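You operate a simulated robot arm through the tools that you are given. There is no shell and no other tool. Be economical: measure what you need, move in short steps, check, and stop when the job is done.

You run a simulated two-armed robot. Do the job below in one go: nothing can be reset, and whatever is moved stays where it is left.

## Task
Put brass hex spacers R and U in the grey kit tray.
Fine: turn each pocket to PICK and leave the pocket of U there; the other brass spacers stay in their pockets, the steel one where it stands. Set down upright: what you pick out.
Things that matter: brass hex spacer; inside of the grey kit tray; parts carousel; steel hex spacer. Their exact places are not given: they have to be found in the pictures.

Only the result counts: the job must be done as asked and must still hold three seconds after the hand-in. Knocking over, shifting, dropping, spilling or breaking anything else fails it.

## Robot
Two 7-joint arms with fingered hands on one trunk, on a base that drives. Base frame: it is fixed to the floor where the robot stands at the start and does not move with it; the origin is under the middle of the robot, x ahead of it, y to its left, z up; the surface under the hand at the start is at about z = 0.8. Units: m, rad, N and s.
The left shoulder is at the start at [0.03, 0.12, 1.088], the right one opposite. With the tool pointing down near the work surface each hand reaches from about 0.22 to 0.68 m from the robot's upright axis, wherever it stands, measured 20 degrees to its own side. Places, roughly: inside of the grey kit tray [0.5, 0.3, 0.8]; parts carousel [0.5, 0.1, 0.8]. Payload 4 kg a hand.
The tool frame of a hand sits at the grasp point between the pads (the TCP): z along the fingers, y along the line on which they close. The tips reach 0.019 m beyond it. Largest opening 0.12 m; the body of the gripper starts 0.053 m behind the TCP. The gripper is a hand of 3 fingers: y runs from the thumb to the fingers, the wrist lies at [0, 0, -0.219] in the tool frame.
Orientation is that of the tool frame in the base frame, as a unit quaternion [w, x, y, z]. With the fingers straight down and closing along the base's y, the tool's x points along the base's -x, its y along +y and its z along -z.

## Interface
- The arms move only by the tool nudge_tool. It takes "left_moves", "right_moves" or both (then of equal length, played together; a hand with none holds still); each is a list of rows, each an object of numbers (a shift or turn left out is 0): "rx", "ry", "rz": the turn, a rotation vector about the base's x, y, z in degrees; "tx", "ty", "tz": the shift along the base's x, y, z in m. In form: [{"rx": .., "ry": .., "rz": .., "tx": .., "ty": .., "tz": ..}, ...]. A call has 1 to 12 rows; each row is the pose to reach, as a shift and turn from the pose commanded when the call began. Rows are played at 5 a second. More than 0.05 m and 0.15 rad between two rows, and nothing of the call is played. A pose out of reach is approached as far as the arm can. The call stops where the force on the tool passes 40 N (or 10 N more than at its start, if that is more) or the arm is blocked; 0.2 s more then pass. In this call time passes only in rows, and 0.2 s behind the last. It gives the time, the measured TCP pose, the force on the tool (base axes), the opening and the grip force at its end, in the units of the frame above (readings bear some noise), with the torque about the TCP (base axes, N m) and any sound that the robot's microphone picked up.
- Cameras (640 x 400 px; columns grow to the right, rows downward): "scene" is now at [0.0598, 0.019, 1.6397]; the picture's right is [0.25, -0.97, 0.00], its down [-0.71, -0.19, -0.68] and it looks along [0.66, 0.17, -0.73] (base axes); focal length 275 px, centre (320, 200). "left" rides on the left gripper at [-0.066, -0.004, -0.079] in its tool frame; the picture's right is [0.05, -1.00, 0.00], its down [0.76, 0.04, -0.64] and it looks along [0.64, 0.03, 0.77] (tool axes); focal length 251 px, centre (320, 200). "right" rides on the right gripper at [0.066, -0.004, -0.079] in its tool frame; the picture's right is [0.05, 1.00, 0.00], its down [-0.76, 0.04, -0.64] and it looks along [-0.64, 0.04, 0.77] (tool axes); focal length 251 px, centre (320, 200).
- camera(camera): a new picture of that camera. It takes no simulated time.
- lift_body(by): slides the trunk up (or, below 0, down) by that many m; the arms and the scene camera ride with it, the base frame stays. It gives what a move gives, with no picture.
- steer(legs): drives the robot by 1 to 6 legs, each [ahead, turn to the left] in m and rad, along the robot's own axes; the way and the turn of a leg run together, so that a leg with both is an arc; at most 1.5 m and 3.142 rad a leg. The arms and the cameras ride along, it lands a little off, and it stops where it bumps. It gives what a move gives.
- finger_targets(finger1, finger2, thumb_bend, hand): sets how far each is bent, from 0 (flat) to 100 (curled in); at 30 the hand is open as for a grip, at 70 the pads meet at the TCP. One left out holds its place. A second passes; each finger stops where it meets its share of the squeeze, and holds until it gets a number again. It is the only way to open and close the hand. It gives what a move gives, with no picture; readings hold the bend of each and the force on the fingers (four entries, about 0 where the hand has none), thumb and palm.
- aim_head(pan, tilt): turns the head with the scene camera to pan (to the left, within 2.094 rad either way) and tilt (down, from -0.506 to 1.204), counted from straight ahead of the robot. It gives what a move gives.
- measure_at(camera, pixels): for up to 12 pixels [column, row] of the newest picture of that camera ("zoom" is the newest enlarged one), the place [x, y, z] in the base frame of the surface seen there, good to about 0.002 m. It takes no simulated time.
- enlarge(camera, box): a new picture of the part [left, top, right, bottom] of that camera's present view, enlarged. It takes no simulated time.
- job_done(): hands the job in; it is judged then, once.

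Work in short steps. Measure before you move; look again where a grasp or a placing could have gone wrong, and mend it. You have 80 turns and 78 pictures in all, those below and enlarged ones among them. Open the grippers and draw the arms clear of the work before you hand the job in, unless the task says otherwise; then end with one line.

The tools are called after "Emit:" by a JSON object that holds its "api" and its "payload". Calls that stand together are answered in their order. nudge_tool: Moves the arms, as the interface text tells. Its arguments: {"type":"object","properties":{"left_moves":{"type":"array"},"right_moves":{"type":"array"}},"required":[]} The other tools are called the same way: lift_body (by) slides the trunk up or down; finger_targets (finger1, finger2, thumb_bend, hand) moves the fingers one by one; steer (legs) drives the base; aim_head (pan, tilt) turns the head that bears the scene camera; camera (camera) takes a picture; measure_at (camera, pixels) gives the place of the surface under pixels of a picture; enlarge (camera, box) takes an enlarged picture of a part of a camera's view; job_done () hands the job in.

At the start:

```text
time_s: 0.0
left_tool_pos: [0.4148, 0.3541, 1.2326]
left_ee_rot: [0.0, 0.006, 1.0, 0.0]
left_force: [-0.9, -0.2, -0.6]
left_moment: [0.04, 0.0, -0.05]
left_width: 0.1201
left_grasp_force: 0.0
left_shape: jaw
left_bend: [30.0, 30.0, 30.0]
left_finger forces: [0.0, 0.0, 0.0, 0.0, 0.0, 0.1]
right_tool_pos: [0.3089, -0.0073, 1.2502]
right_ee_rot: [0.001, 0.006, 1.0, -0.001]
right_force: [0.2, -0.5, -0.2]
right_moment: [-0.01, -0.02, -0.02]
right_width: 0.12
right_grasp_force: 0.0
right_shape: jaw
right_bend: [30.0, 30.0, 30.0]
right_finger forces: [0.0, 0.1, 0.0, 0.0, 0.0, 0.1]
trunk travel left (down, up): [-0.3, 0.24]
robot x, y, heading: [0.0008, 0.0, -0.0]
head pan, tilt: [0.257, 0.819]
```

scene: 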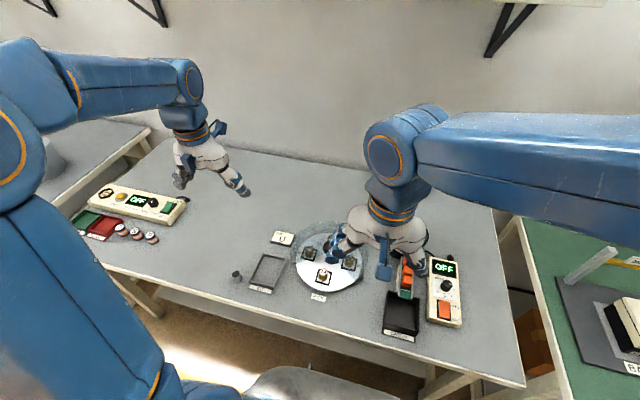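
right: 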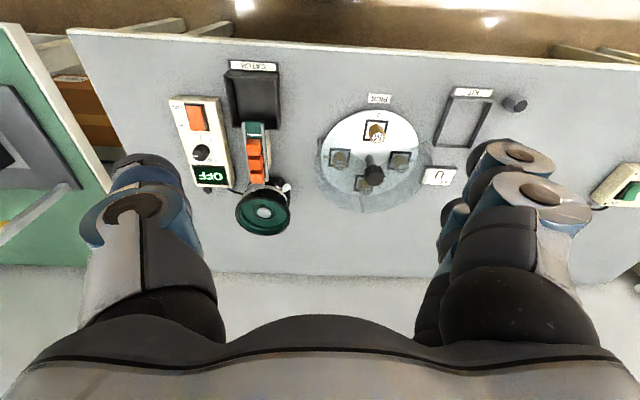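
left: 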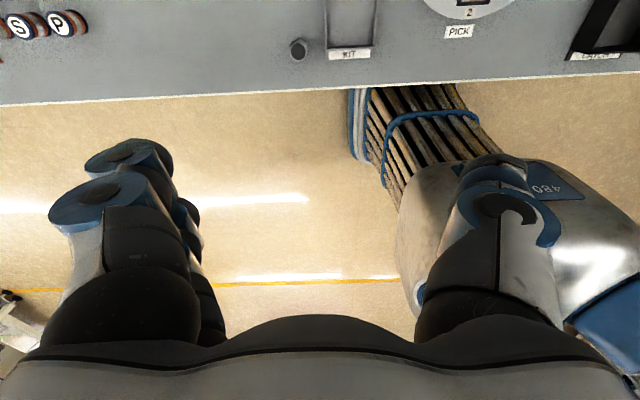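

The carousel shows around (375,155) in the right picture and (325,262) in the scene picture. I enlarge both to read the labels.

Emit:
{"api": "enlarge", "payload": {"camera": "right", "box": [300, 80, 540, 230]}}

Emit:
{"api": "enlarge", "payload": {"camera": "scene", "box": [220, 215, 480, 350]}}

Emit:
{"api": "enlarge", "payload": {"camera": "right", "box": [150, 50, 310, 240]}}

```text
2.67 times, centred on (420, 155) of right
```

zoom: 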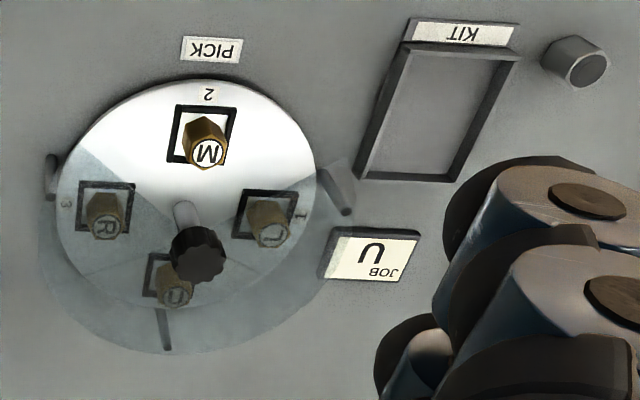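

```text
2.46 times, centred on (350, 282) of scene
```

zoom: 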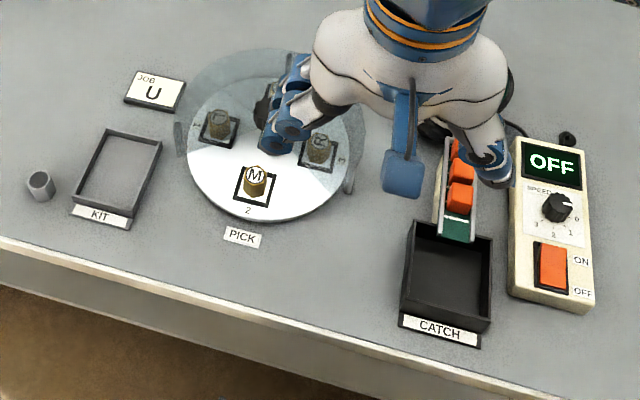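

```text
2.11 times, centred on (230, 145) of right
```

zoom: 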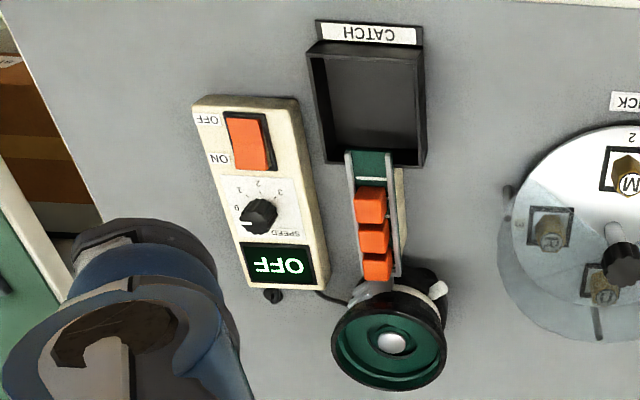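

The disc has pocket 2 (M) at PICK under an opening in a clear cover, R in pocket 3, and a central stem with a black knob. I measure key points, then move the right hand aside for a clearer look.

Emit:
{"api": "camera", "payload": {"camera": "right"}}

Emit:
{"api": "measure_at", "payload": {"camera": "right", "pixels": [[374, 174], [377, 137], [340, 157], [398, 160], [365, 186], [380, 99], [350, 130], [462, 130], [515, 103], [437, 176], [322, 160], [425, 155]]}}

Emit:
{"api": "nudge_tool", "payload": {"right_moves": [{"ty": -0.05}, {"ty": -0.1}, {"ty": -0.15}, {"ty": -0.2}]}}

Emit:
{"api": "enlarge", "payload": {"camera": "scene", "box": [225, 215, 385, 315]}}

```text
71 pictures are left
```

right: 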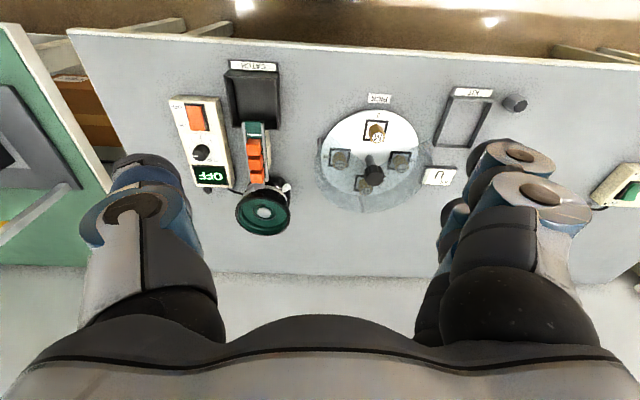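

```text
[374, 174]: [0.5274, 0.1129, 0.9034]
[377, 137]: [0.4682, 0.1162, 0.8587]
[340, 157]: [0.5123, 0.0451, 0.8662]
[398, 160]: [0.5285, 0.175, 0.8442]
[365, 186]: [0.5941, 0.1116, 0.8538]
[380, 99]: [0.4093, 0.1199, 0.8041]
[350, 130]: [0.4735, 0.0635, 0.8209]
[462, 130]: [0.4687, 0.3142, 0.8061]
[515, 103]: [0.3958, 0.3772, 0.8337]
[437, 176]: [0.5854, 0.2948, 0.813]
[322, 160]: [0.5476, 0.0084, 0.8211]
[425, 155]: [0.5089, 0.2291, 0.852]
```

```text
time_s: 1.0
left_tool_pos: [0.413, 0.3534, 1.2326]
left_ee_rot: [0.0, 0.006, 1.0, -0.001]
left_force: [0.1, 0.2, 0.3]
left_moment: [0.02, -0.03, -0.02]
left_width: 0.1199
left_grasp_force: 0.0
left_shape: jaw
left_bend: [30.0, 30.0, 30.0]
left_finger forces: [0.0, 0.0, 0.1, 0.0, 0.0, 0.1]
right_tool_pos: [0.3116, -0.2079, 1.2526]
right_ee_rot: [-0.001, 0.005, 1.0, 0.0]
right_force: [-0.1, -0.2, 0.9]
right_moment: [0.05, 0.02, -0.02]
right_width: 0.1197
right_grasp_force: 0.1
right_shape: jaw
right_bend: [30.0, 30.0, 30.0]
right_finger forces: [0.1, 0.0, 0.0, 0.1, 0.0, 0.0]
trunk travel left (down, up): [-0.3, 0.24]
robot x, y, heading: [0.0003, 0.0001, 0.004]
head pan, tilt: [0.257, 0.819]
```

```text
4.00 times, centred on (305, 265) of scene
```

zoom: 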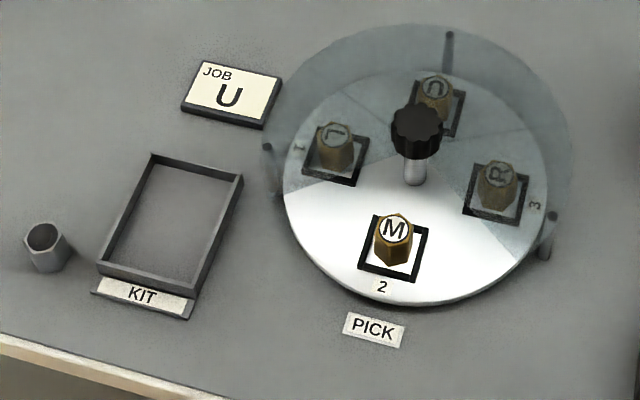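

Pockets read: 1=L, 2=M (PICK), 3=R, 4=U opposite. So I need clockwise quarter turns of the knob. I measure knob, cover, spacer and tray geometry in this zoom.

Emit:
{"api": "measure_at", "payload": {"camera": "zoom", "pixels": [[416, 118], [394, 130], [440, 135], [416, 152], [412, 180], [394, 228], [380, 228], [408, 230], [395, 268], [330, 262], [450, 280], [385, 290]]}}

Emit:
{"api": "measure_at", "payload": {"camera": "zoom", "pixels": [[450, 35], [447, 60], [552, 215], [268, 150], [543, 250], [500, 60], [300, 110], [155, 158], [240, 178], [190, 285], [100, 265], [170, 220]]}}

Emit:
{"api": "measure_at", "payload": {"camera": "zoom", "pixels": [[497, 172], [336, 132], [436, 82], [480, 190], [515, 195], [337, 150], [45, 232], [45, 262], [371, 240], [415, 245], [285, 180], [547, 190]]}}

Emit:
{"api": "enlarge", "payload": {"camera": "scene", "box": [290, 225, 354, 265]}}

```text
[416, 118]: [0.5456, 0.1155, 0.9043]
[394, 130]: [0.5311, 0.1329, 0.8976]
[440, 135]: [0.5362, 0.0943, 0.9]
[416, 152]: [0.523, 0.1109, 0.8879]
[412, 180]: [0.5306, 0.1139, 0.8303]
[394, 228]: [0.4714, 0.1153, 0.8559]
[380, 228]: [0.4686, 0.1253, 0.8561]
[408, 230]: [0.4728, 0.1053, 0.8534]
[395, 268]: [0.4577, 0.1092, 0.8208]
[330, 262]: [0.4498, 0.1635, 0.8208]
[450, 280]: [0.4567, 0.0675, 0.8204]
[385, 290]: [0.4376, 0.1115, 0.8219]
```

```text
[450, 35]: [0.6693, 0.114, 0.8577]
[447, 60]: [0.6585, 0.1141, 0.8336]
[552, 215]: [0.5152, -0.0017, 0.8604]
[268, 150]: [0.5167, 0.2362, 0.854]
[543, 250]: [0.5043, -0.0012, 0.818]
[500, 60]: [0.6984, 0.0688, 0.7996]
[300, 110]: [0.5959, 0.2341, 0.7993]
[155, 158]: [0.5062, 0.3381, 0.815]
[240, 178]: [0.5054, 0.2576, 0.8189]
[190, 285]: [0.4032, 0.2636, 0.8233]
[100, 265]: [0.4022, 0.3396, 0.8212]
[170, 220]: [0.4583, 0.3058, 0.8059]
```

```text
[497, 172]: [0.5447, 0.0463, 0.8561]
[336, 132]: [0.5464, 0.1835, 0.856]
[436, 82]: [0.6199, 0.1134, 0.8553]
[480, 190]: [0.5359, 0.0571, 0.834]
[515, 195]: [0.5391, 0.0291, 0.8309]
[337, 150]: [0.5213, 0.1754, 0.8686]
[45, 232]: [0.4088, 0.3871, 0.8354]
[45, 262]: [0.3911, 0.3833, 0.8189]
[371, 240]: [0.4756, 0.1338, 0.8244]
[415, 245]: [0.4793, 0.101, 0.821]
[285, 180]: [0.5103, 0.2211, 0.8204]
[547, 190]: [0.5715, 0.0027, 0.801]
```

```text
10.00 times, centred on (322, 245) of scene
```

zoom: 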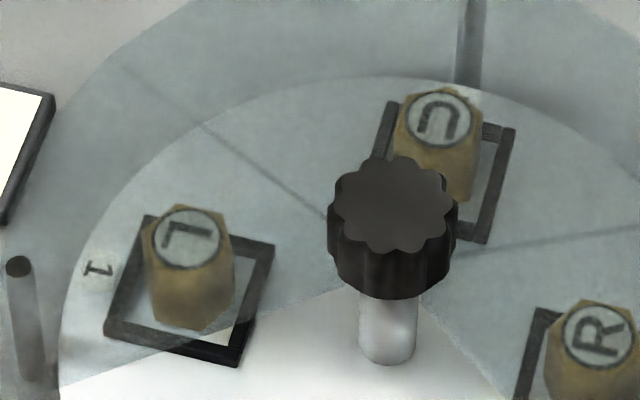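

Centre works out at about (0.545, 0.115), with pocket radius 0.074 and knob top at z≈0.905. The cover sits at about z 0.868, and the tray interior spans x 0.405–0.505, y 0.265–0.338. I move the left arm away and bring the right hand above the knob with a +45° pre-turn.

Emit:
{"api": "nudge_tool", "payload": {"right_moves": [{"tx": 0.0233, "ty": 0.0323, "tz": -0.015, "rz": 4.5}, {"tx": 0.0467, "ty": 0.0646, "tz": -0.03, "rz": 9}, {"tx": 0.07, "ty": 0.0969, "tz": -0.045, "rz": 13.5}, {"tx": 0.0933, "ty": 0.1292, "tz": -0.06, "rz": 18}, {"tx": 0.1167, "ty": 0.1615, "tz": -0.075, "rz": 22.5}, {"tx": 0.14, "ty": 0.1938, "tz": -0.09, "rz": 27}, {"tx": 0.1633, "ty": 0.2261, "tz": -0.105, "rz": 31.5}, {"tx": 0.1867, "ty": 0.2584, "tz": -0.12, "rz": 36}, {"tx": 0.21, "ty": 0.2907, "tz": -0.135, "rz": 40.5}, {"tx": 0.2334, "ty": 0.323, "tz": -0.15, "rz": 45}], "left_moves": [{"tx": -0.01, "ty": 0.02}, {"tx": -0.02, "ty": 0.04}, {"tx": -0.03, "ty": 0.06}, {"tx": -0.04, "ty": 0.08}, {"tx": -0.05, "ty": 0.1}, {"tx": -0.06, "ty": 0.12}, {"tx": -0.07, "ty": 0.14}, {"tx": -0.08, "ty": 0.16}, {"tx": -0.09, "ty": 0.18}, {"tx": -0.1, "ty": 0.2}]}}

Emit:
{"api": "camera", "payload": {"camera": "right"}}

Emit:
{"api": "camera", "payload": {"camera": "scene"}}

```text
time_s: 3.2
left_tool_pos: [0.3156, 0.5554, 1.2297]
left_ee_rot: [-0.001, 0.005, 1.0, -0.001]
left_force: [0.3, 0.4, 0.0]
left_moment: [-0.05, 0.04, 0.01]
left_width: 0.12
left_grasp_force: 0.1
left_shape: jaw
left_bend: [30.0, 30.0, 30.0]
left_finger forces: [0.0, 0.0, 0.0, 0.1, 0.0, 0.0]
right_tool_pos: [0.5446, 0.1171, 1.1017]
right_ee_rot: [0.0, -0.379, 0.925, -0.001]
right_force: [0.6, -0.3, -0.2]
right_moment: [0.01, 0.0, 0.03]
right_width: 0.12
right_grasp_force: 0.1
right_shape: jaw
right_bend: [30.0, 30.0, 30.0]
right_finger forces: [0.0, 0.0, 0.1, 0.0, 0.1, 0.0]
trunk travel left (down, up): [-0.3, 0.24]
robot x, y, heading: [-0.002, 0.0008, -0.002]
head pan, tilt: [0.257, 0.819]
```

```text
68 pictures are left
```

right: 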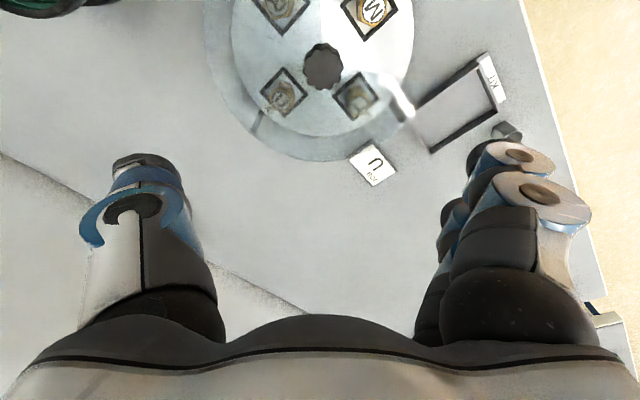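

```text
67 pictures are left
```

scene: 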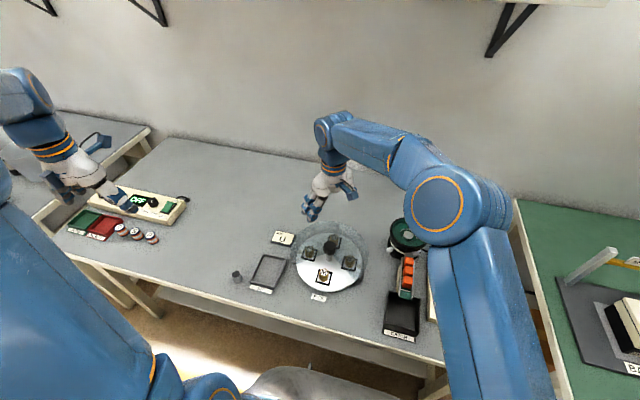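

The knob shows at (323,67) in the right view. I measure its edges, the pockets and cover points.

Emit:
{"api": "measure_at", "payload": {"camera": "right", "pixels": [[323, 65], [305, 65], [342, 65], [323, 46], [323, 86], [372, 11], [287, 92], [357, 96], [285, 6], [265, 120]]}}

Emit:
{"api": "enlarge", "payload": {"camera": "right", "box": [200, 0, 440, 150]}}

```text
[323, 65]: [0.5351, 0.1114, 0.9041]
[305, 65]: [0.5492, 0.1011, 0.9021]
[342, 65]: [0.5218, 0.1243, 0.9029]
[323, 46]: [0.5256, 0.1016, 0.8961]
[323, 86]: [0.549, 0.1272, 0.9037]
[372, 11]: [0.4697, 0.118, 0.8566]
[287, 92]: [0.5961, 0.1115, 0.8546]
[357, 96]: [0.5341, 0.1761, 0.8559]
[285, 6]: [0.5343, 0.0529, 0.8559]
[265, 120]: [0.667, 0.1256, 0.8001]
```

```text
2.67 times, centred on (320, 75) of right
```

zoom: 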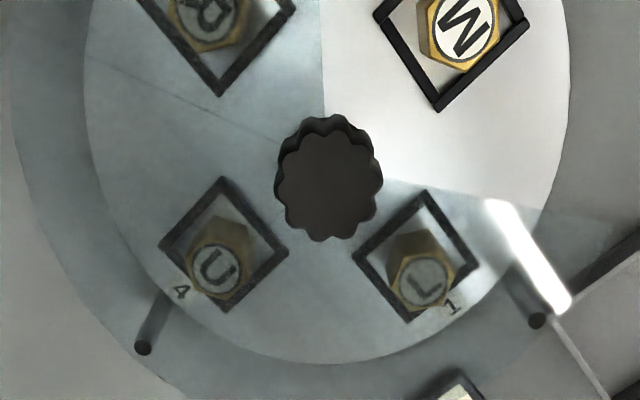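

Knob centre comes to ≈(0.536, 0.1135), top 0.904; spacers lie on a circle of radius 0.0625. I descend to TCP z≈0.90 around the knob.

Emit:
{"api": "nudge_tool", "payload": {"right_moves": [{"tx": -0.004, "ty": -0.002, "tz": -0.045}, {"tx": -0.008, "ty": -0.0035, "tz": -0.09}, {"tx": -0.0085, "ty": -0.0035, "tz": -0.135}, {"tx": -0.0085, "ty": -0.0035, "tz": -0.17}, {"tx": -0.0085, "ty": -0.0035, "tz": -0.19}, {"tx": -0.0085, "ty": -0.0035, "tz": -0.201}]}}

Emit:
{"api": "camera", "payload": {"camera": "right"}}

Emit:
{"api": "enlarge", "payload": {"camera": "scene", "box": [260, 190, 420, 290]}}

```text
time_s: 4.6
left_tool_pos: [0.3146, 0.5553, 1.2311]
left_ee_rot: [0.0, 0.005, 1.0, 0.0]
left_force: [-0.6, 0.3, 0.0]
left_moment: [0.01, -0.01, 0.01]
left_width: 0.1202
left_grasp_force: 0.1
left_shape: jaw
left_bend: [30.0, 30.0, 30.0]
left_finger forces: [0.1, 0.1, 0.0, 0.1, 0.0, 0.1]
right_tool_pos: [0.5356, 0.1122, 0.8998]
right_ee_rot: [-0.001, -0.378, 0.926, 0.0]
right_force: [-0.2, -0.1, 0.2]
right_moment: [-0.01, 0.01, 0.01]
right_width: 0.1199
right_grasp_force: 0.0
right_shape: jaw
right_bend: [30.0, 30.0, 30.0]
right_finger forces: [0.1, 0.0, 0.0, 0.0, 0.1, 0.0]
trunk travel left (down, up): [-0.3, 0.24]
robot x, y, heading: [0.0019, 0.0017, -0.001]
head pan, tilt: [0.257, 0.819]
```

```text
65 pictures are left
```

right: 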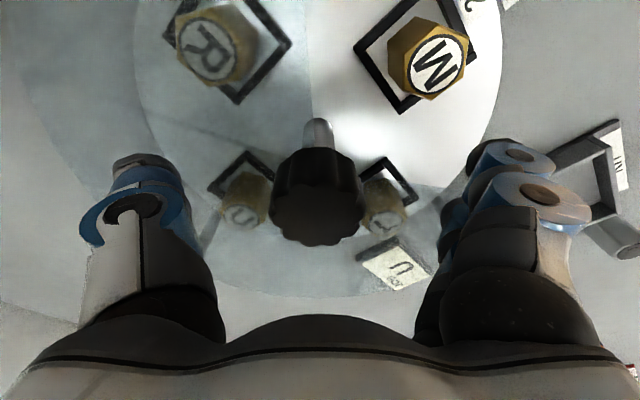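

```text
4.00 times, centred on (340, 240) of scene
```

zoom: 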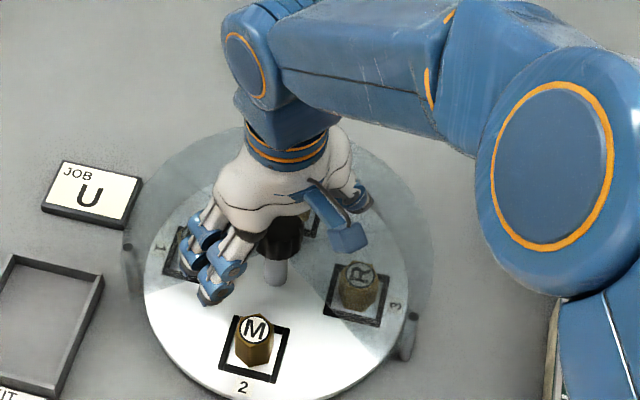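

The knob sits centred between thumb and fingers at (320,200). I close the hand on it.

Emit:
{"api": "finger_targets", "payload": {"hand": "right", "finger1": 70, "finger2": 70, "thumb_bend": 70}}

Emit:
{"api": "camera", "payload": {"camera": "right"}}

```text
time_s: 5.6
left_tool_pos: [0.3165, 0.5538, 1.2319]
left_ee_rot: [0.0, 0.005, 1.0, 0.0]
left_force: [-0.7, 0.0, 0.2]
left_moment: [-0.02, -0.02, 0.01]
left_width: 0.12
left_grasp_force: 0.0
left_shape: jaw
left_bend: [30.0, 30.0, 30.0]
left_finger forces: [0.0, 0.1, 0.0, 0.1, 0.0, 0.1]
right_tool_pos: [0.5341, 0.1113, 0.9004]
right_ee_rot: [-0.001, -0.378, 0.926, -0.001]
right_force: [-0.3, -5.1, -3.4]
right_moment: [-0.05, -0.03, 0.02]
right_width: 0.0327
right_grasp_force: 14.8
right_shape: fingers
right_bend: [66.0, 59.0, 59.0]
right_finger forces: [4.6, 8.4, 0.1, 0.0, 15.6, 0.0]
trunk travel left (down, up): [-0.3, 0.24]
robot x, y, heading: [0.003, 0.0059, 0.005]
head pan, tilt: [0.257, 0.819]
```

```text
63 pictures are left
```

right: 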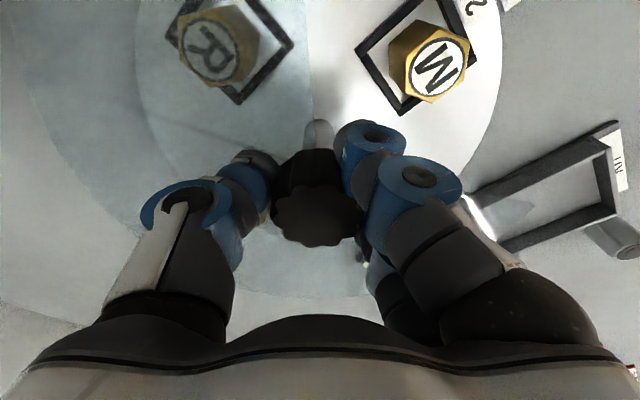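

The knob is gripped with 15 N. I turn it clockwise 32° first and check that the disc follows.

Emit:
{"api": "nudge_tool", "payload": {"right_moves": [{"rz": -8}, {"rz": -16}, {"rz": -24}, {"rz": -32}]}}

Emit:
{"api": "camera", "payload": {"camera": "scene"}}

Emit:
{"api": "camera", "payload": {"camera": "right"}}

```text
time_s: 6.6
left_tool_pos: [0.3141, 0.5565, 1.2317]
left_ee_rot: [0.0, 0.005, 1.0, 0.0]
left_force: [-0.4, -0.5, -0.3]
left_moment: [0.01, -0.02, -0.01]
left_width: 0.1199
left_grasp_force: 0.1
left_shape: jaw
left_bend: [30.0, 30.0, 30.0]
left_finger forces: [0.0, 0.0, 0.0, 0.0, 0.0, 0.1]
right_tool_pos: [0.5343, 0.1132, 0.8997]
right_ee_rot: [-0.001, -0.108, 0.994, 0.001]
right_force: [-5.1, 6.6, -3.7]
right_moment: [0.16, 0.07, 0.06]
right_width: 0.0315
right_grasp_force: 15.4
right_shape: fingers
right_bend: [66.0, 59.0, 59.0]
right_finger forces: [6.6, 12.3, 0.1, 0.1, 12.2, 0.0]
trunk travel left (down, up): [-0.3, 0.24]
robot x, y, heading: [-0.0044, 0.0027, 0.003]
head pan, tilt: [0.257, 0.819]
```

```text
62 pictures are left
```

scene: 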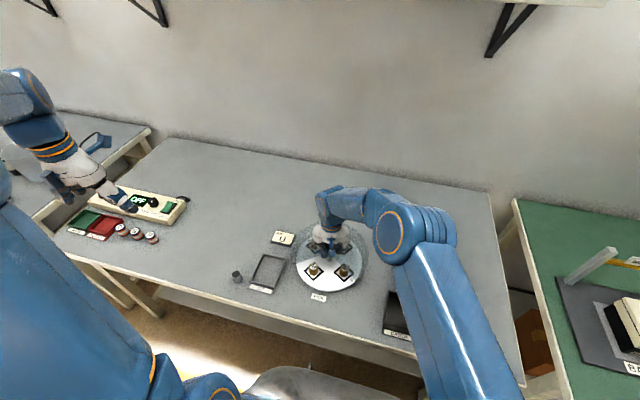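

```text
61 pictures are left
```

right: 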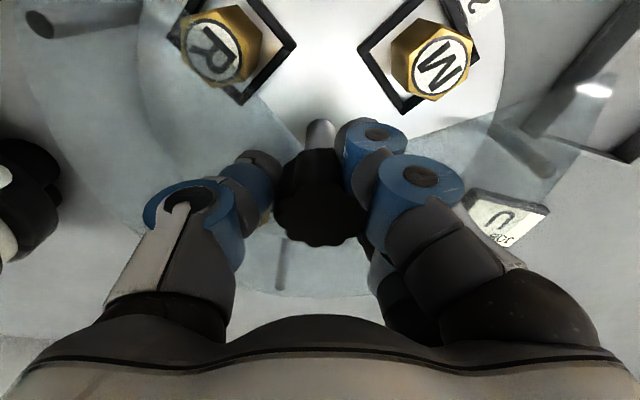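

The disc follows without slip (R and M hold their places in the hand view). I turn the remaining 58°.

Emit:
{"api": "nudge_tool", "payload": {"right_moves": [{"rz": -8}, {"rz": -16}, {"rz": -24}, {"rz": -32}, {"rz": -40}, {"rz": -48}, {"rz": -54}, {"rz": -58}]}}

Emit:
{"api": "camera", "payload": {"camera": "right"}}

Emit:
{"api": "enlarge", "payload": {"camera": "scene", "box": [240, 210, 400, 310]}}

```text
time_s: 8.4
left_tool_pos: [0.3146, 0.5582, 1.2301]
left_ee_rot: [0.0, 0.005, 1.0, -0.002]
left_force: [0.0, 0.5, 0.3]
left_moment: [0.01, -0.01, 0.01]
left_width: 0.1199
left_grasp_force: 0.0
left_shape: jaw
left_bend: [30.0, 30.0, 30.0]
left_finger forces: [0.0, 0.0, 0.0, 0.0, 0.0, 0.1]
right_tool_pos: [0.5351, 0.1161, 0.9017]
right_ee_rot: [0.0, 0.388, 0.922, 0.0]
right_force: [-3.4, 27.3, -1.9]
right_moment: [0.14, -0.05, 0.13]
right_width: 0.0318
right_grasp_force: 18.9
right_shape: fingers
right_bend: [65.0, 56.0, 61.0]
right_finger forces: [11.2, 15.0, 0.0, 0.0, 12.0, 0.1]
trunk travel left (down, up): [-0.3, 0.24]
robot x, y, heading: [-0.0015, 0.0021, -0.001]
head pan, tilt: [0.257, 0.819]
```

```text
60 pictures are left
```

right: 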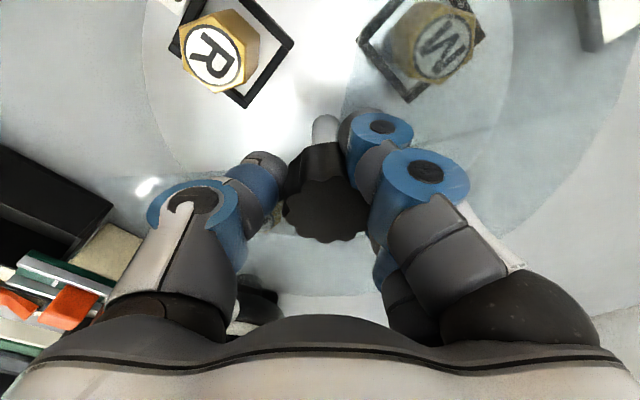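

```text
4.00 times, centred on (320, 260) of scene
```

zoom: 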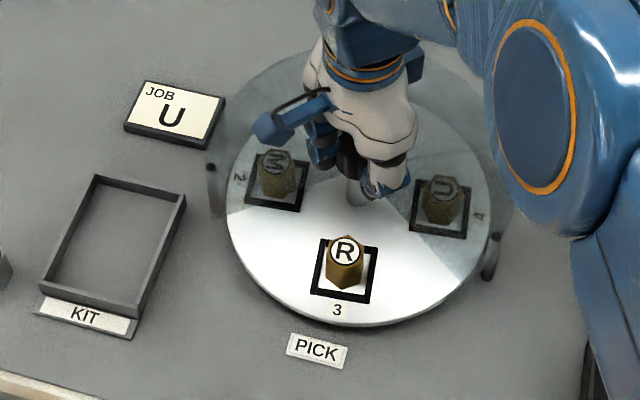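

R is at PICK, pocket square like M was at the start. I release the knob.

Emit:
{"api": "finger_targets", "payload": {"hand": "right", "finger1": 30, "finger2": 30, "thumb_bend": 30}}

Emit:
{"api": "nudge_tool", "payload": {"right_moves": [{"tz": 0.02}, {"tz": 0.05}, {"tz": 0.09, "rz": 8}, {"tx": -0.015, "tz": 0.12, "rz": 16}, {"tx": -0.03, "tz": 0.12, "rz": 24}, {"tx": -0.045, "tz": 0.12, "rz": 32}, {"tx": -0.055, "tz": 0.12, "rz": 40}, {"tx": -0.065, "tz": 0.12, "rz": 45}]}}

Emit:
{"api": "camera", "payload": {"camera": "right"}}

Emit:
{"api": "enlarge", "payload": {"camera": "right", "box": [220, 0, 420, 125]}}

```text
time_s: 9.4
left_tool_pos: [0.3148, 0.5558, 1.2311]
left_ee_rot: [0.0, 0.005, 1.0, 0.0]
left_force: [-0.1, 0.6, -0.4]
left_moment: [-0.04, 0.0, -0.03]
left_width: 0.1198
left_grasp_force: 0.2
left_shape: jaw
left_bend: [30.0, 30.0, 30.0]
left_finger forces: [0.0, 0.0, 0.0, 0.0, 0.0, 0.0]
right_tool_pos: [0.5347, 0.1112, 0.9]
right_ee_rot: [0.0, 0.387, 0.922, -0.001]
right_force: [-0.5, 0.6, 0.1]
right_moment: [-0.03, -0.02, 0.0]
right_width: 0.1279
right_grasp_force: 0.1
right_shape: fingers
right_bend: [30.0, 30.0, 30.0]
right_finger forces: [0.0, 0.1, 0.1, 0.0, 0.1, 0.1]
trunk travel left (down, up): [-0.3, 0.24]
robot x, y, heading: [-0.0, 0.0019, -0.002]
head pan, tilt: [0.257, 0.819]
```

```text
time_s: 11.2
left_tool_pos: [0.3149, 0.5554, 1.2314]
left_ee_rot: [0.0, 0.005, 1.0, 0.0]
left_force: [0.0, 0.4, 0.6]
left_moment: [-0.01, 0.0, -0.02]
left_width: 0.12
left_grasp_force: 0.0
left_shape: jaw
left_bend: [30.0, 30.0, 30.0]
left_finger forces: [0.0, 0.1, 0.0, 0.0, 0.0, 0.1]
right_tool_pos: [0.468, 0.1112, 1.0218]
right_ee_rot: [0.0, 0.005, 1.0, 0.0]
right_force: [-0.8, -0.2, 0.2]
right_moment: [-0.01, -0.01, 0.0]
right_width: 0.1279
right_grasp_force: 0.0
right_shape: fingers
right_bend: [30.0, 30.0, 30.0]
right_finger forces: [0.0, 0.1, 0.0, 0.0, 0.0, 0.0]
trunk travel left (down, up): [-0.3, 0.24]
robot x, y, heading: [-0.0005, 0.0003, 0.001]
head pan, tilt: [0.257, 0.819]
```

```text
58 pictures are left
```

right: 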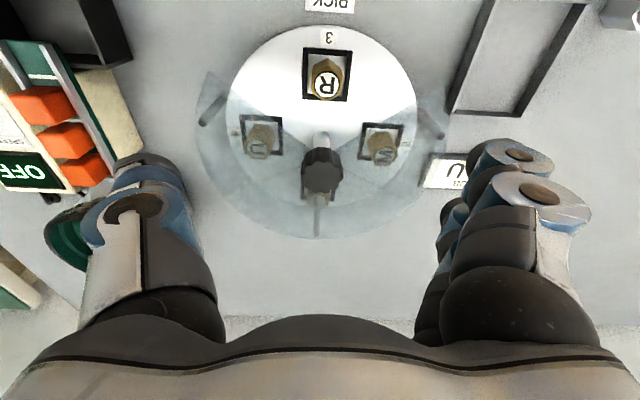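

```text
3.20 times, centred on (320, 62) of right
```

zoom: 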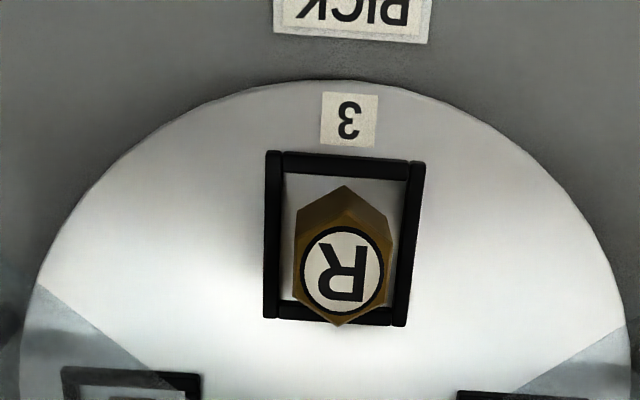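

The hex flats face ±y, so closing along y is right. I measure R, its pocket edges and the knob.

Emit:
{"api": "measure_at", "payload": {"camera": "zoom", "pixels": [[344, 270], [298, 270], [390, 270], [341, 322], [344, 228], [344, 192], [270, 200], [418, 200], [345, 162], [335, 312], [345, 100], [230, 250]]}}

Emit:
{"api": "measure_at", "payload": {"camera": "right", "pixels": [[320, 175], [303, 178], [341, 178], [325, 12], [450, 110], [490, 20], [510, 60], [580, 15], [520, 115], [440, 130], [230, 95], [405, 90]]}}

```text
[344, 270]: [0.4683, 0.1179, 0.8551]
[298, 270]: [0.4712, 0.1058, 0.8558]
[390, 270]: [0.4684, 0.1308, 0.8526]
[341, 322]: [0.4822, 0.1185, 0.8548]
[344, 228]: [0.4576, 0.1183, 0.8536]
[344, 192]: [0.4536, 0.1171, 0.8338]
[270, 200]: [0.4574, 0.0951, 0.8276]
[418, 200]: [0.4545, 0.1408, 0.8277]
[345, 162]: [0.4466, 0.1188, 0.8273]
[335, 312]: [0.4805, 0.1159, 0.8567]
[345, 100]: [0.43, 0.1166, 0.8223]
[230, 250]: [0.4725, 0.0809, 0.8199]
```

```text
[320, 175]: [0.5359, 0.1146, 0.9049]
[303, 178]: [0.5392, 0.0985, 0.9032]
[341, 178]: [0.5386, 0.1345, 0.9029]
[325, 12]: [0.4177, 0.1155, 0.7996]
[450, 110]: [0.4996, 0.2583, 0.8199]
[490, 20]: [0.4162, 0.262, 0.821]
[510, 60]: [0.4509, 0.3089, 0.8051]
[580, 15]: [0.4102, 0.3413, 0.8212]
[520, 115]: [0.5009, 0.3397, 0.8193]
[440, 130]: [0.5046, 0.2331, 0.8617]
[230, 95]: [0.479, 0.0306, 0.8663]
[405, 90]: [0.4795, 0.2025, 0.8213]
```

R: centre (0.470, 0.118), 25 mm across flats, top 0.855, pocket rim 0.828. I pre-close to about 65 mm to clear the cover edges, tilt 8° away from the knob and come down partway.

Emit:
{"api": "finger_targets", "payload": {"hand": "right", "finger1": 47, "finger2": 47, "thumb_bend": 47}}

Emit:
{"api": "nudge_tool", "payload": {"right_moves": [{"ty": 0.0063, "tz": -0.03, "ry": -4}, {"ty": 0.0063, "tz": -0.06, "ry": -8}, {"ty": 0.0063, "tz": -0.1, "ry": -8}, {"ty": 0.0063, "tz": -0.13, "ry": -8}]}}

Emit:
{"api": "camera", "payload": {"camera": "right"}}

Emit:
{"api": "enlarge", "payload": {"camera": "scene", "box": [240, 210, 400, 310]}}

```text
time_s: 12.2
left_tool_pos: [0.3154, 0.5547, 1.2323]
left_ee_rot: [0.0, 0.005, 1.0, 0.0]
left_force: [0.6, 0.2, 0.1]
left_moment: [0.01, -0.01, 0.0]
left_width: 0.1198
left_grasp_force: 0.0
left_shape: jaw
left_bend: [30.0, 30.0, 30.0]
left_finger forces: [0.0, 0.0, 0.0, 0.1, 0.1, 0.0]
right_tool_pos: [0.4687, 0.1119, 1.0211]
right_ee_rot: [0.001, 0.005, 1.0, 0.0]
right_force: [-0.2, -0.4, 0.7]
right_moment: [-0.02, -0.02, 0.02]
right_width: 0.0782
right_grasp_force: 0.0
right_shape: fingers
right_bend: [47.0, 47.0, 47.0]
right_finger forces: [0.1, 0.0, 0.1, 0.0, 0.1, 0.0]
trunk travel left (down, up): [-0.3, 0.24]
robot x, y, heading: [0.0016, -0.001, -0.002]
head pan, tilt: [0.257, 0.819]
```

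```text
time_s: 13.2
left_tool_pos: [0.3148, 0.5549, 1.2322]
left_ee_rot: [0.0, 0.005, 1.0, 0.0]
left_force: [-0.3, 0.1, 0.5]
left_moment: [0.02, -0.02, 0.01]
left_width: 0.12
left_grasp_force: 0.0
left_shape: jaw
left_bend: [30.0, 30.0, 30.0]
left_finger forces: [0.0, 0.0, 0.1, 0.0, 0.1, 0.0]
right_tool_pos: [0.4708, 0.1162, 0.8912]
right_ee_rot: [0.07, 0.005, 0.998, 0.0]
right_force: [-0.4, 0.0, -0.7]
right_moment: [-0.03, -0.01, 0.05]
right_width: 0.0784
right_grasp_force: 0.0
right_shape: fingers
right_bend: [47.0, 47.0, 47.0]
right_finger forces: [0.1, 0.0, 0.0, 0.0, 0.1, 0.0]
trunk travel left (down, up): [-0.3, 0.24]
robot x, y, heading: [0.003, -0.0008, 0.001]
head pan, tilt: [0.257, 0.819]
```

```text
56 pictures are left
```

right: 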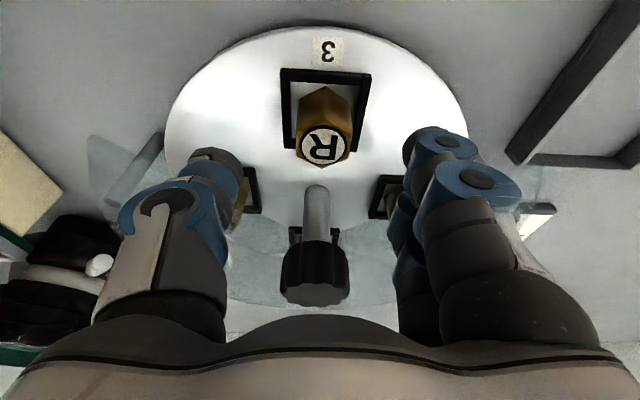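

```text
4.00 times, centred on (320, 260) of scene
```

zoom: 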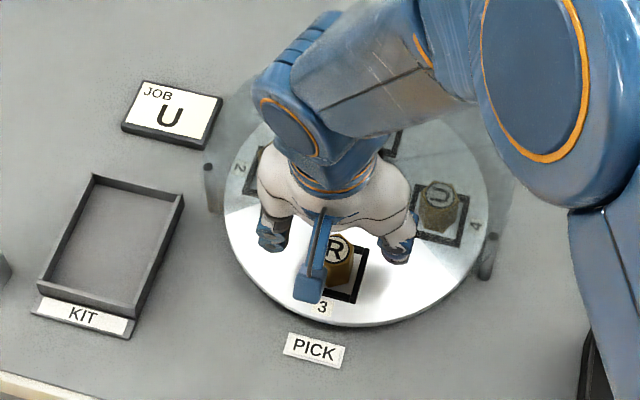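

R at (323,140) is centred between thumb (235) and fingers (405). I descend 22 mm and check clearance from the knob.

Emit:
{"api": "nudge_tool", "payload": {"right_moves": [{"ty": 0.001, "tz": -0.011}, {"ty": 0.001, "tz": -0.022}]}}

Emit:
{"api": "camera", "payload": {"camera": "right"}}

```text
time_s: 13.8
left_tool_pos: [0.315, 0.5553, 1.2312]
left_ee_rot: [0.0, 0.005, 1.0, 0.0]
left_force: [0.0, -0.4, 0.4]
left_moment: [0.03, 0.03, -0.02]
left_width: 0.1197
left_grasp_force: 0.0
left_shape: jaw
left_bend: [30.0, 30.0, 30.0]
left_finger forces: [0.1, 0.0, 0.0, 0.0, 0.1, 0.0]
right_tool_pos: [0.4719, 0.1188, 0.8686]
right_ee_rot: [0.07, 0.006, 0.998, 0.0]
right_force: [-0.2, -0.2, -0.7]
right_moment: [0.0, 0.03, 0.01]
right_width: 0.0782
right_grasp_force: 0.1
right_shape: fingers
right_bend: [47.0, 47.0, 47.0]
right_finger forces: [0.1, 0.0, 0.0, 0.1, 0.0, 0.1]
trunk travel left (down, up): [-0.3, 0.24]
robot x, y, heading: [-0.0005, 0.0032, -0.003]
head pan, tilt: [0.257, 0.819]
```

```text
54 pictures are left
```

right: 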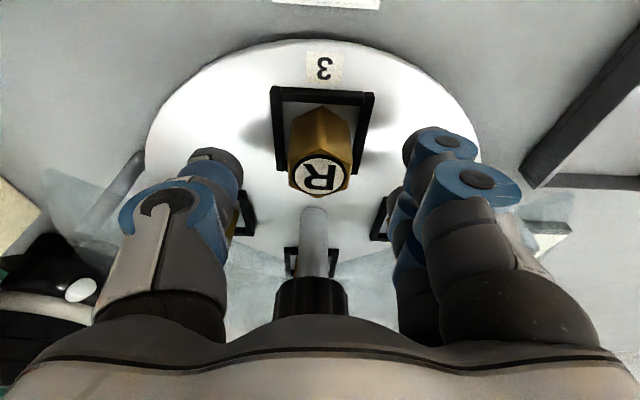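

The knob is close to the palm edge (320,300). I add 4° more tilt, shift 4 mm toward −x, and finish the descent.

Emit:
{"api": "nudge_tool", "payload": {"right_moves": [{"tx": -0.0045, "tz": 0, "ry": -4}, {"tx": -0.0045, "tz": -0.008, "ry": -4}, {"tx": -0.0045, "tz": -0.0155, "ry": -4}]}}

Emit:
{"api": "camera", "payload": {"camera": "right"}}

Emit:
{"api": "enlarge", "payload": {"camera": "scene", "box": [280, 220, 376, 280]}}

```text
time_s: 14.6
left_tool_pos: [0.3151, 0.5559, 1.231]
left_ee_rot: [0.0, 0.006, 1.0, 0.0]
left_force: [-0.3, 0.4, 0.4]
left_moment: [-0.04, 0.02, -0.01]
left_width: 0.12
left_grasp_force: 0.1
left_shape: jaw
left_bend: [30.0, 30.0, 30.0]
left_finger forces: [0.0, 0.1, 0.1, 0.0, 0.1, 0.0]
right_tool_pos: [0.4657, 0.1189, 0.8535]
right_ee_rot: [0.104, 0.005, 0.995, 0.0]
right_force: [0.2, 0.2, -0.1]
right_moment: [-0.03, -0.01, -0.01]
right_width: 0.0782
right_grasp_force: 0.1
right_shape: fingers
right_bend: [47.0, 47.0, 47.0]
right_finger forces: [0.0, 0.0, 0.0, 0.0, 0.1, 0.0]
trunk travel left (down, up): [-0.3, 0.24]
robot x, y, heading: [0.0028, -0.0007, 0.002]
head pan, tilt: [0.257, 0.819]
```

```text
53 pictures are left
```

right: 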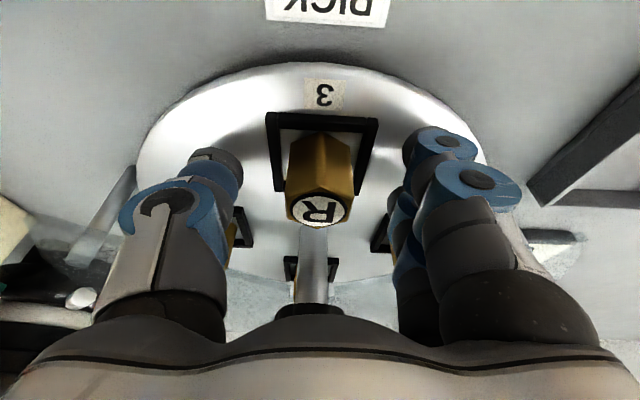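

```text
6.67 times, centred on (328, 250) of scene
```

zoom: 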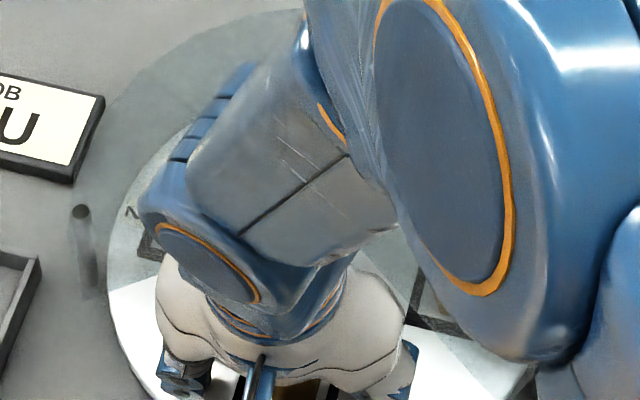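

No contact force, and R at (320,175) is centred between the fingers. I close.

Emit:
{"api": "finger_targets", "payload": {"hand": "right", "finger1": 70, "finger2": 70, "thumb_bend": 70}}

Emit:
{"api": "camera", "payload": {"camera": "right"}}

```text
time_s: 15.6
left_tool_pos: [0.3151, 0.554, 1.2324]
left_ee_rot: [0.0, 0.005, 1.0, 0.0]
left_force: [0.2, 1.4, 0.0]
left_moment: [0.02, 0.01, -0.01]
left_width: 0.1198
left_grasp_force: 0.0
left_shape: jaw
left_bend: [30.0, 30.0, 30.0]
left_finger forces: [0.0, 0.1, 0.1, 0.1, 0.0, 0.1]
right_tool_pos: [0.4644, 0.1178, 0.854]
right_ee_rot: [0.105, 0.005, 0.994, 0.0]
right_force: [0.8, 1.2, -0.1]
right_moment: [0.0, -0.05, -0.04]
right_width: 0.0274
right_grasp_force: 13.1
right_shape: fingers
right_bend: [66.0, 65.0, 62.0]
right_finger forces: [6.2, 8.0, 0.1, 0.1, 12.0, 0.0]
trunk travel left (down, up): [-0.3, 0.24]
robot x, y, heading: [-0.0018, 0.0026, -0.001]
head pan, tilt: [0.257, 0.819]
```

```text
51 pictures are left
```

right: 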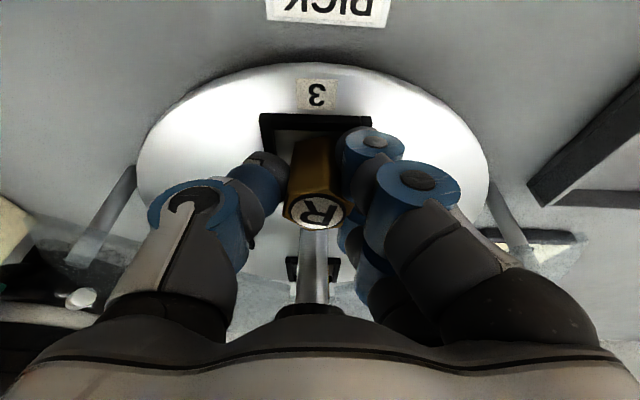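

R is held between all three fingers (13 N). I lift slowly straight up and look.

Emit:
{"api": "nudge_tool", "payload": {"right_moves": [{"tz": 0.01}, {"tz": 0.025}, {"tz": 0.045}, {"tz": 0.07}, {"tz": 0.1}]}}

Emit:
{"api": "camera", "payload": {"camera": "right"}}

Emit:
{"api": "enlarge", "payload": {"camera": "scene", "box": [220, 190, 412, 310]}}

```text
time_s: 16.8
left_tool_pos: [0.3154, 0.5542, 1.2309]
left_ee_rot: [0.001, 0.006, 1.0, 0.0]
left_force: [0.4, 0.0, -0.1]
left_moment: [0.03, 0.0, 0.01]
left_width: 0.1201
left_grasp_force: 0.0
left_shape: jaw
left_bend: [30.0, 30.0, 30.0]
left_finger forces: [0.0, 0.0, 0.1, 0.0, 0.0, 0.1]
right_tool_pos: [0.4628, 0.119, 0.9524]
right_ee_rot: [0.105, 0.005, 0.994, 0.001]
right_force: [-0.7, 0.0, -2.1]
right_moment: [-0.02, 0.03, -0.03]
right_width: 0.0244
right_grasp_force: 11.6
right_shape: fingers
right_bend: [67.0, 65.0, 63.0]
right_finger forces: [2.8, 8.8, 0.0, 0.1, 11.7, 0.1]
trunk travel left (down, up): [-0.3, 0.24]
robot x, y, heading: [-0.0005, -0.0014, 0.001]
head pan, tilt: [0.257, 0.819]
```

```text
50 pictures are left
```

right: 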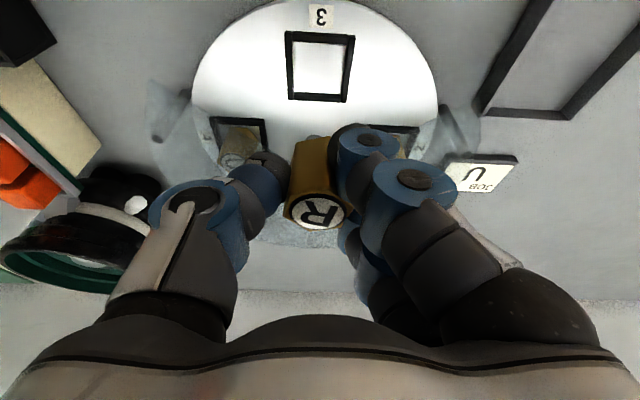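

```text
3.33 times, centred on (316, 250) of scene
```

zoom: 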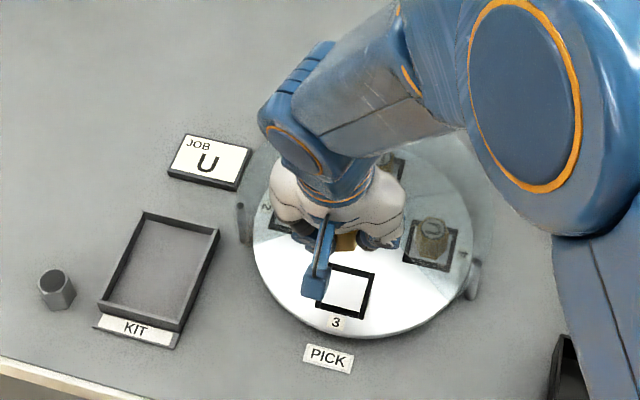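

R is out and pocket 3 is empty. I measure R in the hand, the finger tips, the pocket floor and the tray walls.

Emit:
{"api": "measure_at", "payload": {"camera": "right", "pixels": [[315, 214], [290, 215], [345, 215], [312, 150], [370, 138], [410, 180], [318, 68], [490, 100], [530, 90], [580, 110], [262, 160], [190, 200]]}}

Emit:
{"api": "measure_at", "payload": {"camera": "zoom", "pixels": [[160, 250], [150, 270], [147, 225], [207, 238], [170, 318], [113, 300], [55, 282], [345, 290], [205, 155], [180, 235], [140, 305], [195, 275]]}}

```text
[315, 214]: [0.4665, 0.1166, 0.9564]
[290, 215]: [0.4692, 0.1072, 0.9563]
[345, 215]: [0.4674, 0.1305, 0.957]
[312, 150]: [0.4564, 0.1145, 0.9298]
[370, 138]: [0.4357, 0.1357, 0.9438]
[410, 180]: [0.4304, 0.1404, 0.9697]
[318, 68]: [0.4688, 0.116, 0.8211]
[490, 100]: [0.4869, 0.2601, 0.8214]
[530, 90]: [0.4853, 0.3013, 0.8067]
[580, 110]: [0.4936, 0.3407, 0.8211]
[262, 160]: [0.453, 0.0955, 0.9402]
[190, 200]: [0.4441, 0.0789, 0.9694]
```

```text
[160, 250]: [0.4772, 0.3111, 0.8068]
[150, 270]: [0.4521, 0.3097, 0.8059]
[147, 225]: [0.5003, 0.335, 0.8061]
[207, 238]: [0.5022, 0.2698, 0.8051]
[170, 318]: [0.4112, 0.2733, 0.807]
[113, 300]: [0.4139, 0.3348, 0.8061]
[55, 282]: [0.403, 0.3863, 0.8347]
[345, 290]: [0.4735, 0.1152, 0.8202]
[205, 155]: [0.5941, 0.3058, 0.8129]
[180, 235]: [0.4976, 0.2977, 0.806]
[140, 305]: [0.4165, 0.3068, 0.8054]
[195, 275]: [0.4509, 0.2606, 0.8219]
```

R's centre is offset +3 mm in x from the TCP, and the part is 34.5 mm high. Tray floor is 0.806, interior x 0.41–0.50, y 0.268–0.336. I carry R to above (0.482, 0.302).

Emit:
{"api": "nudge_tool", "payload": {"right_moves": [{"tz": 0.03}, {"tx": 0.003, "ty": 0.04, "tz": 0.03}, {"tx": 0.006, "ty": 0.08, "tz": 0.03}, {"tx": 0.01, "ty": 0.12, "tz": 0.03}, {"tx": 0.0145, "ty": 0.155, "tz": 0.02}, {"tx": 0.0145, "ty": 0.184, "tz": 0.0}, {"tx": 0.0145, "ty": 0.184, "tz": -0.04}]}}

Emit:
{"api": "camera", "payload": {"camera": "right"}}

Emit:
{"api": "camera", "payload": {"camera": "scene"}}

```text
time_s: 18.4
left_tool_pos: [0.3163, 0.5544, 1.2311]
left_ee_rot: [-0.001, 0.005, 1.0, 0.0]
left_force: [0.4, -0.4, 1.5]
left_moment: [-0.04, 0.01, 0.0]
left_width: 0.1201
left_grasp_force: 0.1
left_shape: jaw
left_bend: [30.0, 30.0, 30.0]
left_finger forces: [0.1, 0.1, 0.0, 0.0, 0.0, 0.0]
right_tool_pos: [0.4765, 0.3038, 0.9102]
right_ee_rot: [0.105, 0.005, 0.995, 0.001]
right_force: [-1.0, 0.0, -1.6]
right_moment: [-0.02, 0.02, 0.01]
right_width: 0.0244
right_grasp_force: 10.6
right_shape: fingers
right_bend: [67.0, 65.0, 63.0]
right_finger forces: [2.7, 8.5, 0.0, 0.0, 11.0, 0.1]
trunk travel left (down, up): [-0.3, 0.24]
robot x, y, heading: [0.0018, 0.0037, -0.0]
head pan, tilt: [0.257, 0.819]
```

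```text
48 pictures are left
```

right: 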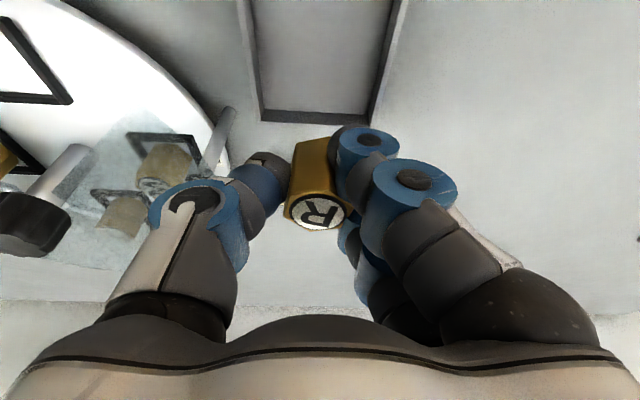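

```text
47 pictures are left
```

scene: 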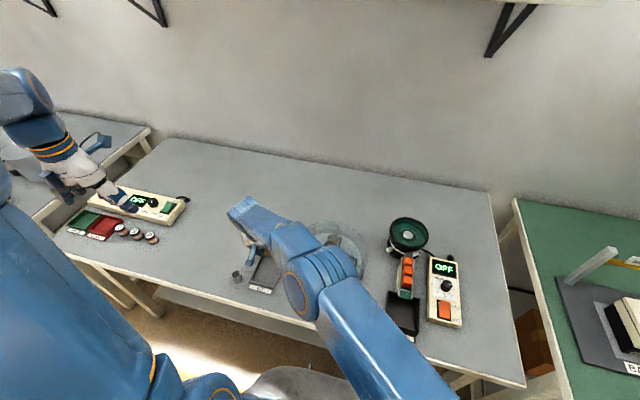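

I verify R's position in hand against the tray walls.

Emit:
{"api": "measure_at", "payload": {"camera": "right", "pixels": [[315, 213], [288, 215], [345, 218], [312, 150], [303, 192], [316, 120], [260, 80], [378, 90], [320, 80], [312, 168]]}}

```text
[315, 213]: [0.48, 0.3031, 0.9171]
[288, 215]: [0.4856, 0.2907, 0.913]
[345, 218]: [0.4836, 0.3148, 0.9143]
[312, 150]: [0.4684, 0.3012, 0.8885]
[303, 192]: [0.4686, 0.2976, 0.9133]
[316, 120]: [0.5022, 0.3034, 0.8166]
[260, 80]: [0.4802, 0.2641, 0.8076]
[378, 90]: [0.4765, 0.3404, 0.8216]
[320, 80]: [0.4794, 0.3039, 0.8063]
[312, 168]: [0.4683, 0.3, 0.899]
```

R is upright at (0.4825, 0.303), bottom at about 0.881. I lower it 74 mm onto the tray floor.

Emit:
{"api": "nudge_tool", "payload": {"right_moves": [{"tx": -0.002, "tz": -0.03}, {"tx": -0.002, "tz": -0.055}, {"tx": -0.002, "tz": -0.067}, {"tx": -0.002, "tz": -0.071}, {"tx": -0.002, "tz": -0.0735}]}}

Emit:
{"api": "camera", "payload": {"camera": "right"}}

Emit:
{"api": "measure_at", "payload": {"camera": "right", "pixels": [[315, 213], [345, 218], [312, 168]]}}

```text
time_s: 19.6
left_tool_pos: [0.3147, 0.5538, 1.2322]
left_ee_rot: [0.001, 0.006, 1.0, -0.001]
left_force: [0.0, -0.9, 0.5]
left_moment: [-0.04, 0.0, 0.0]
left_width: 0.12
left_grasp_force: 0.1
left_shape: jaw
left_bend: [30.0, 30.0, 30.0]
left_finger forces: [0.1, 0.0, 0.0, 0.0, 0.0, 0.0]
right_tool_pos: [0.4753, 0.2981, 0.8456]
right_ee_rot: [0.104, 0.005, 0.995, 0.0]
right_force: [0.0, -0.6, -1.3]
right_moment: [0.02, -0.03, -0.01]
right_width: 0.0241
right_grasp_force: 10.7
right_shape: fingers
right_bend: [67.0, 65.0, 63.0]
right_finger forces: [2.7, 8.3, 0.0, 0.1, 11.0, 0.0]
right hand out of reach, approached as far as the arm can: row 3, 4, 5
trunk travel left (down, up): [-0.3, 0.24]
robot x, y, heading: [-0.0008, -0.0003, 0.002]
head pan, tilt: [0.257, 0.819]
```

```text
46 pictures are left
```

right: 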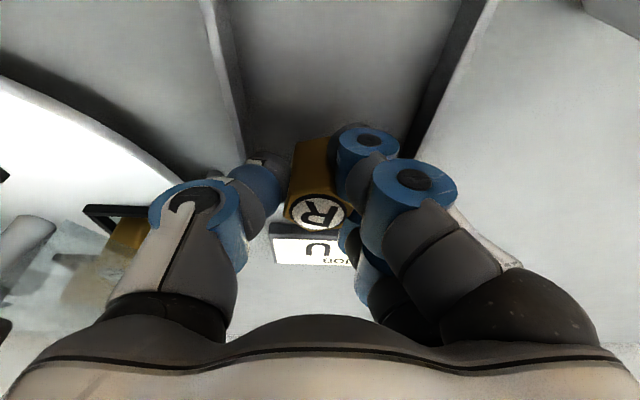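

```text
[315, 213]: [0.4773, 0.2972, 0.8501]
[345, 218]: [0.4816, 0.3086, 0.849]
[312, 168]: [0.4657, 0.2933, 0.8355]
```

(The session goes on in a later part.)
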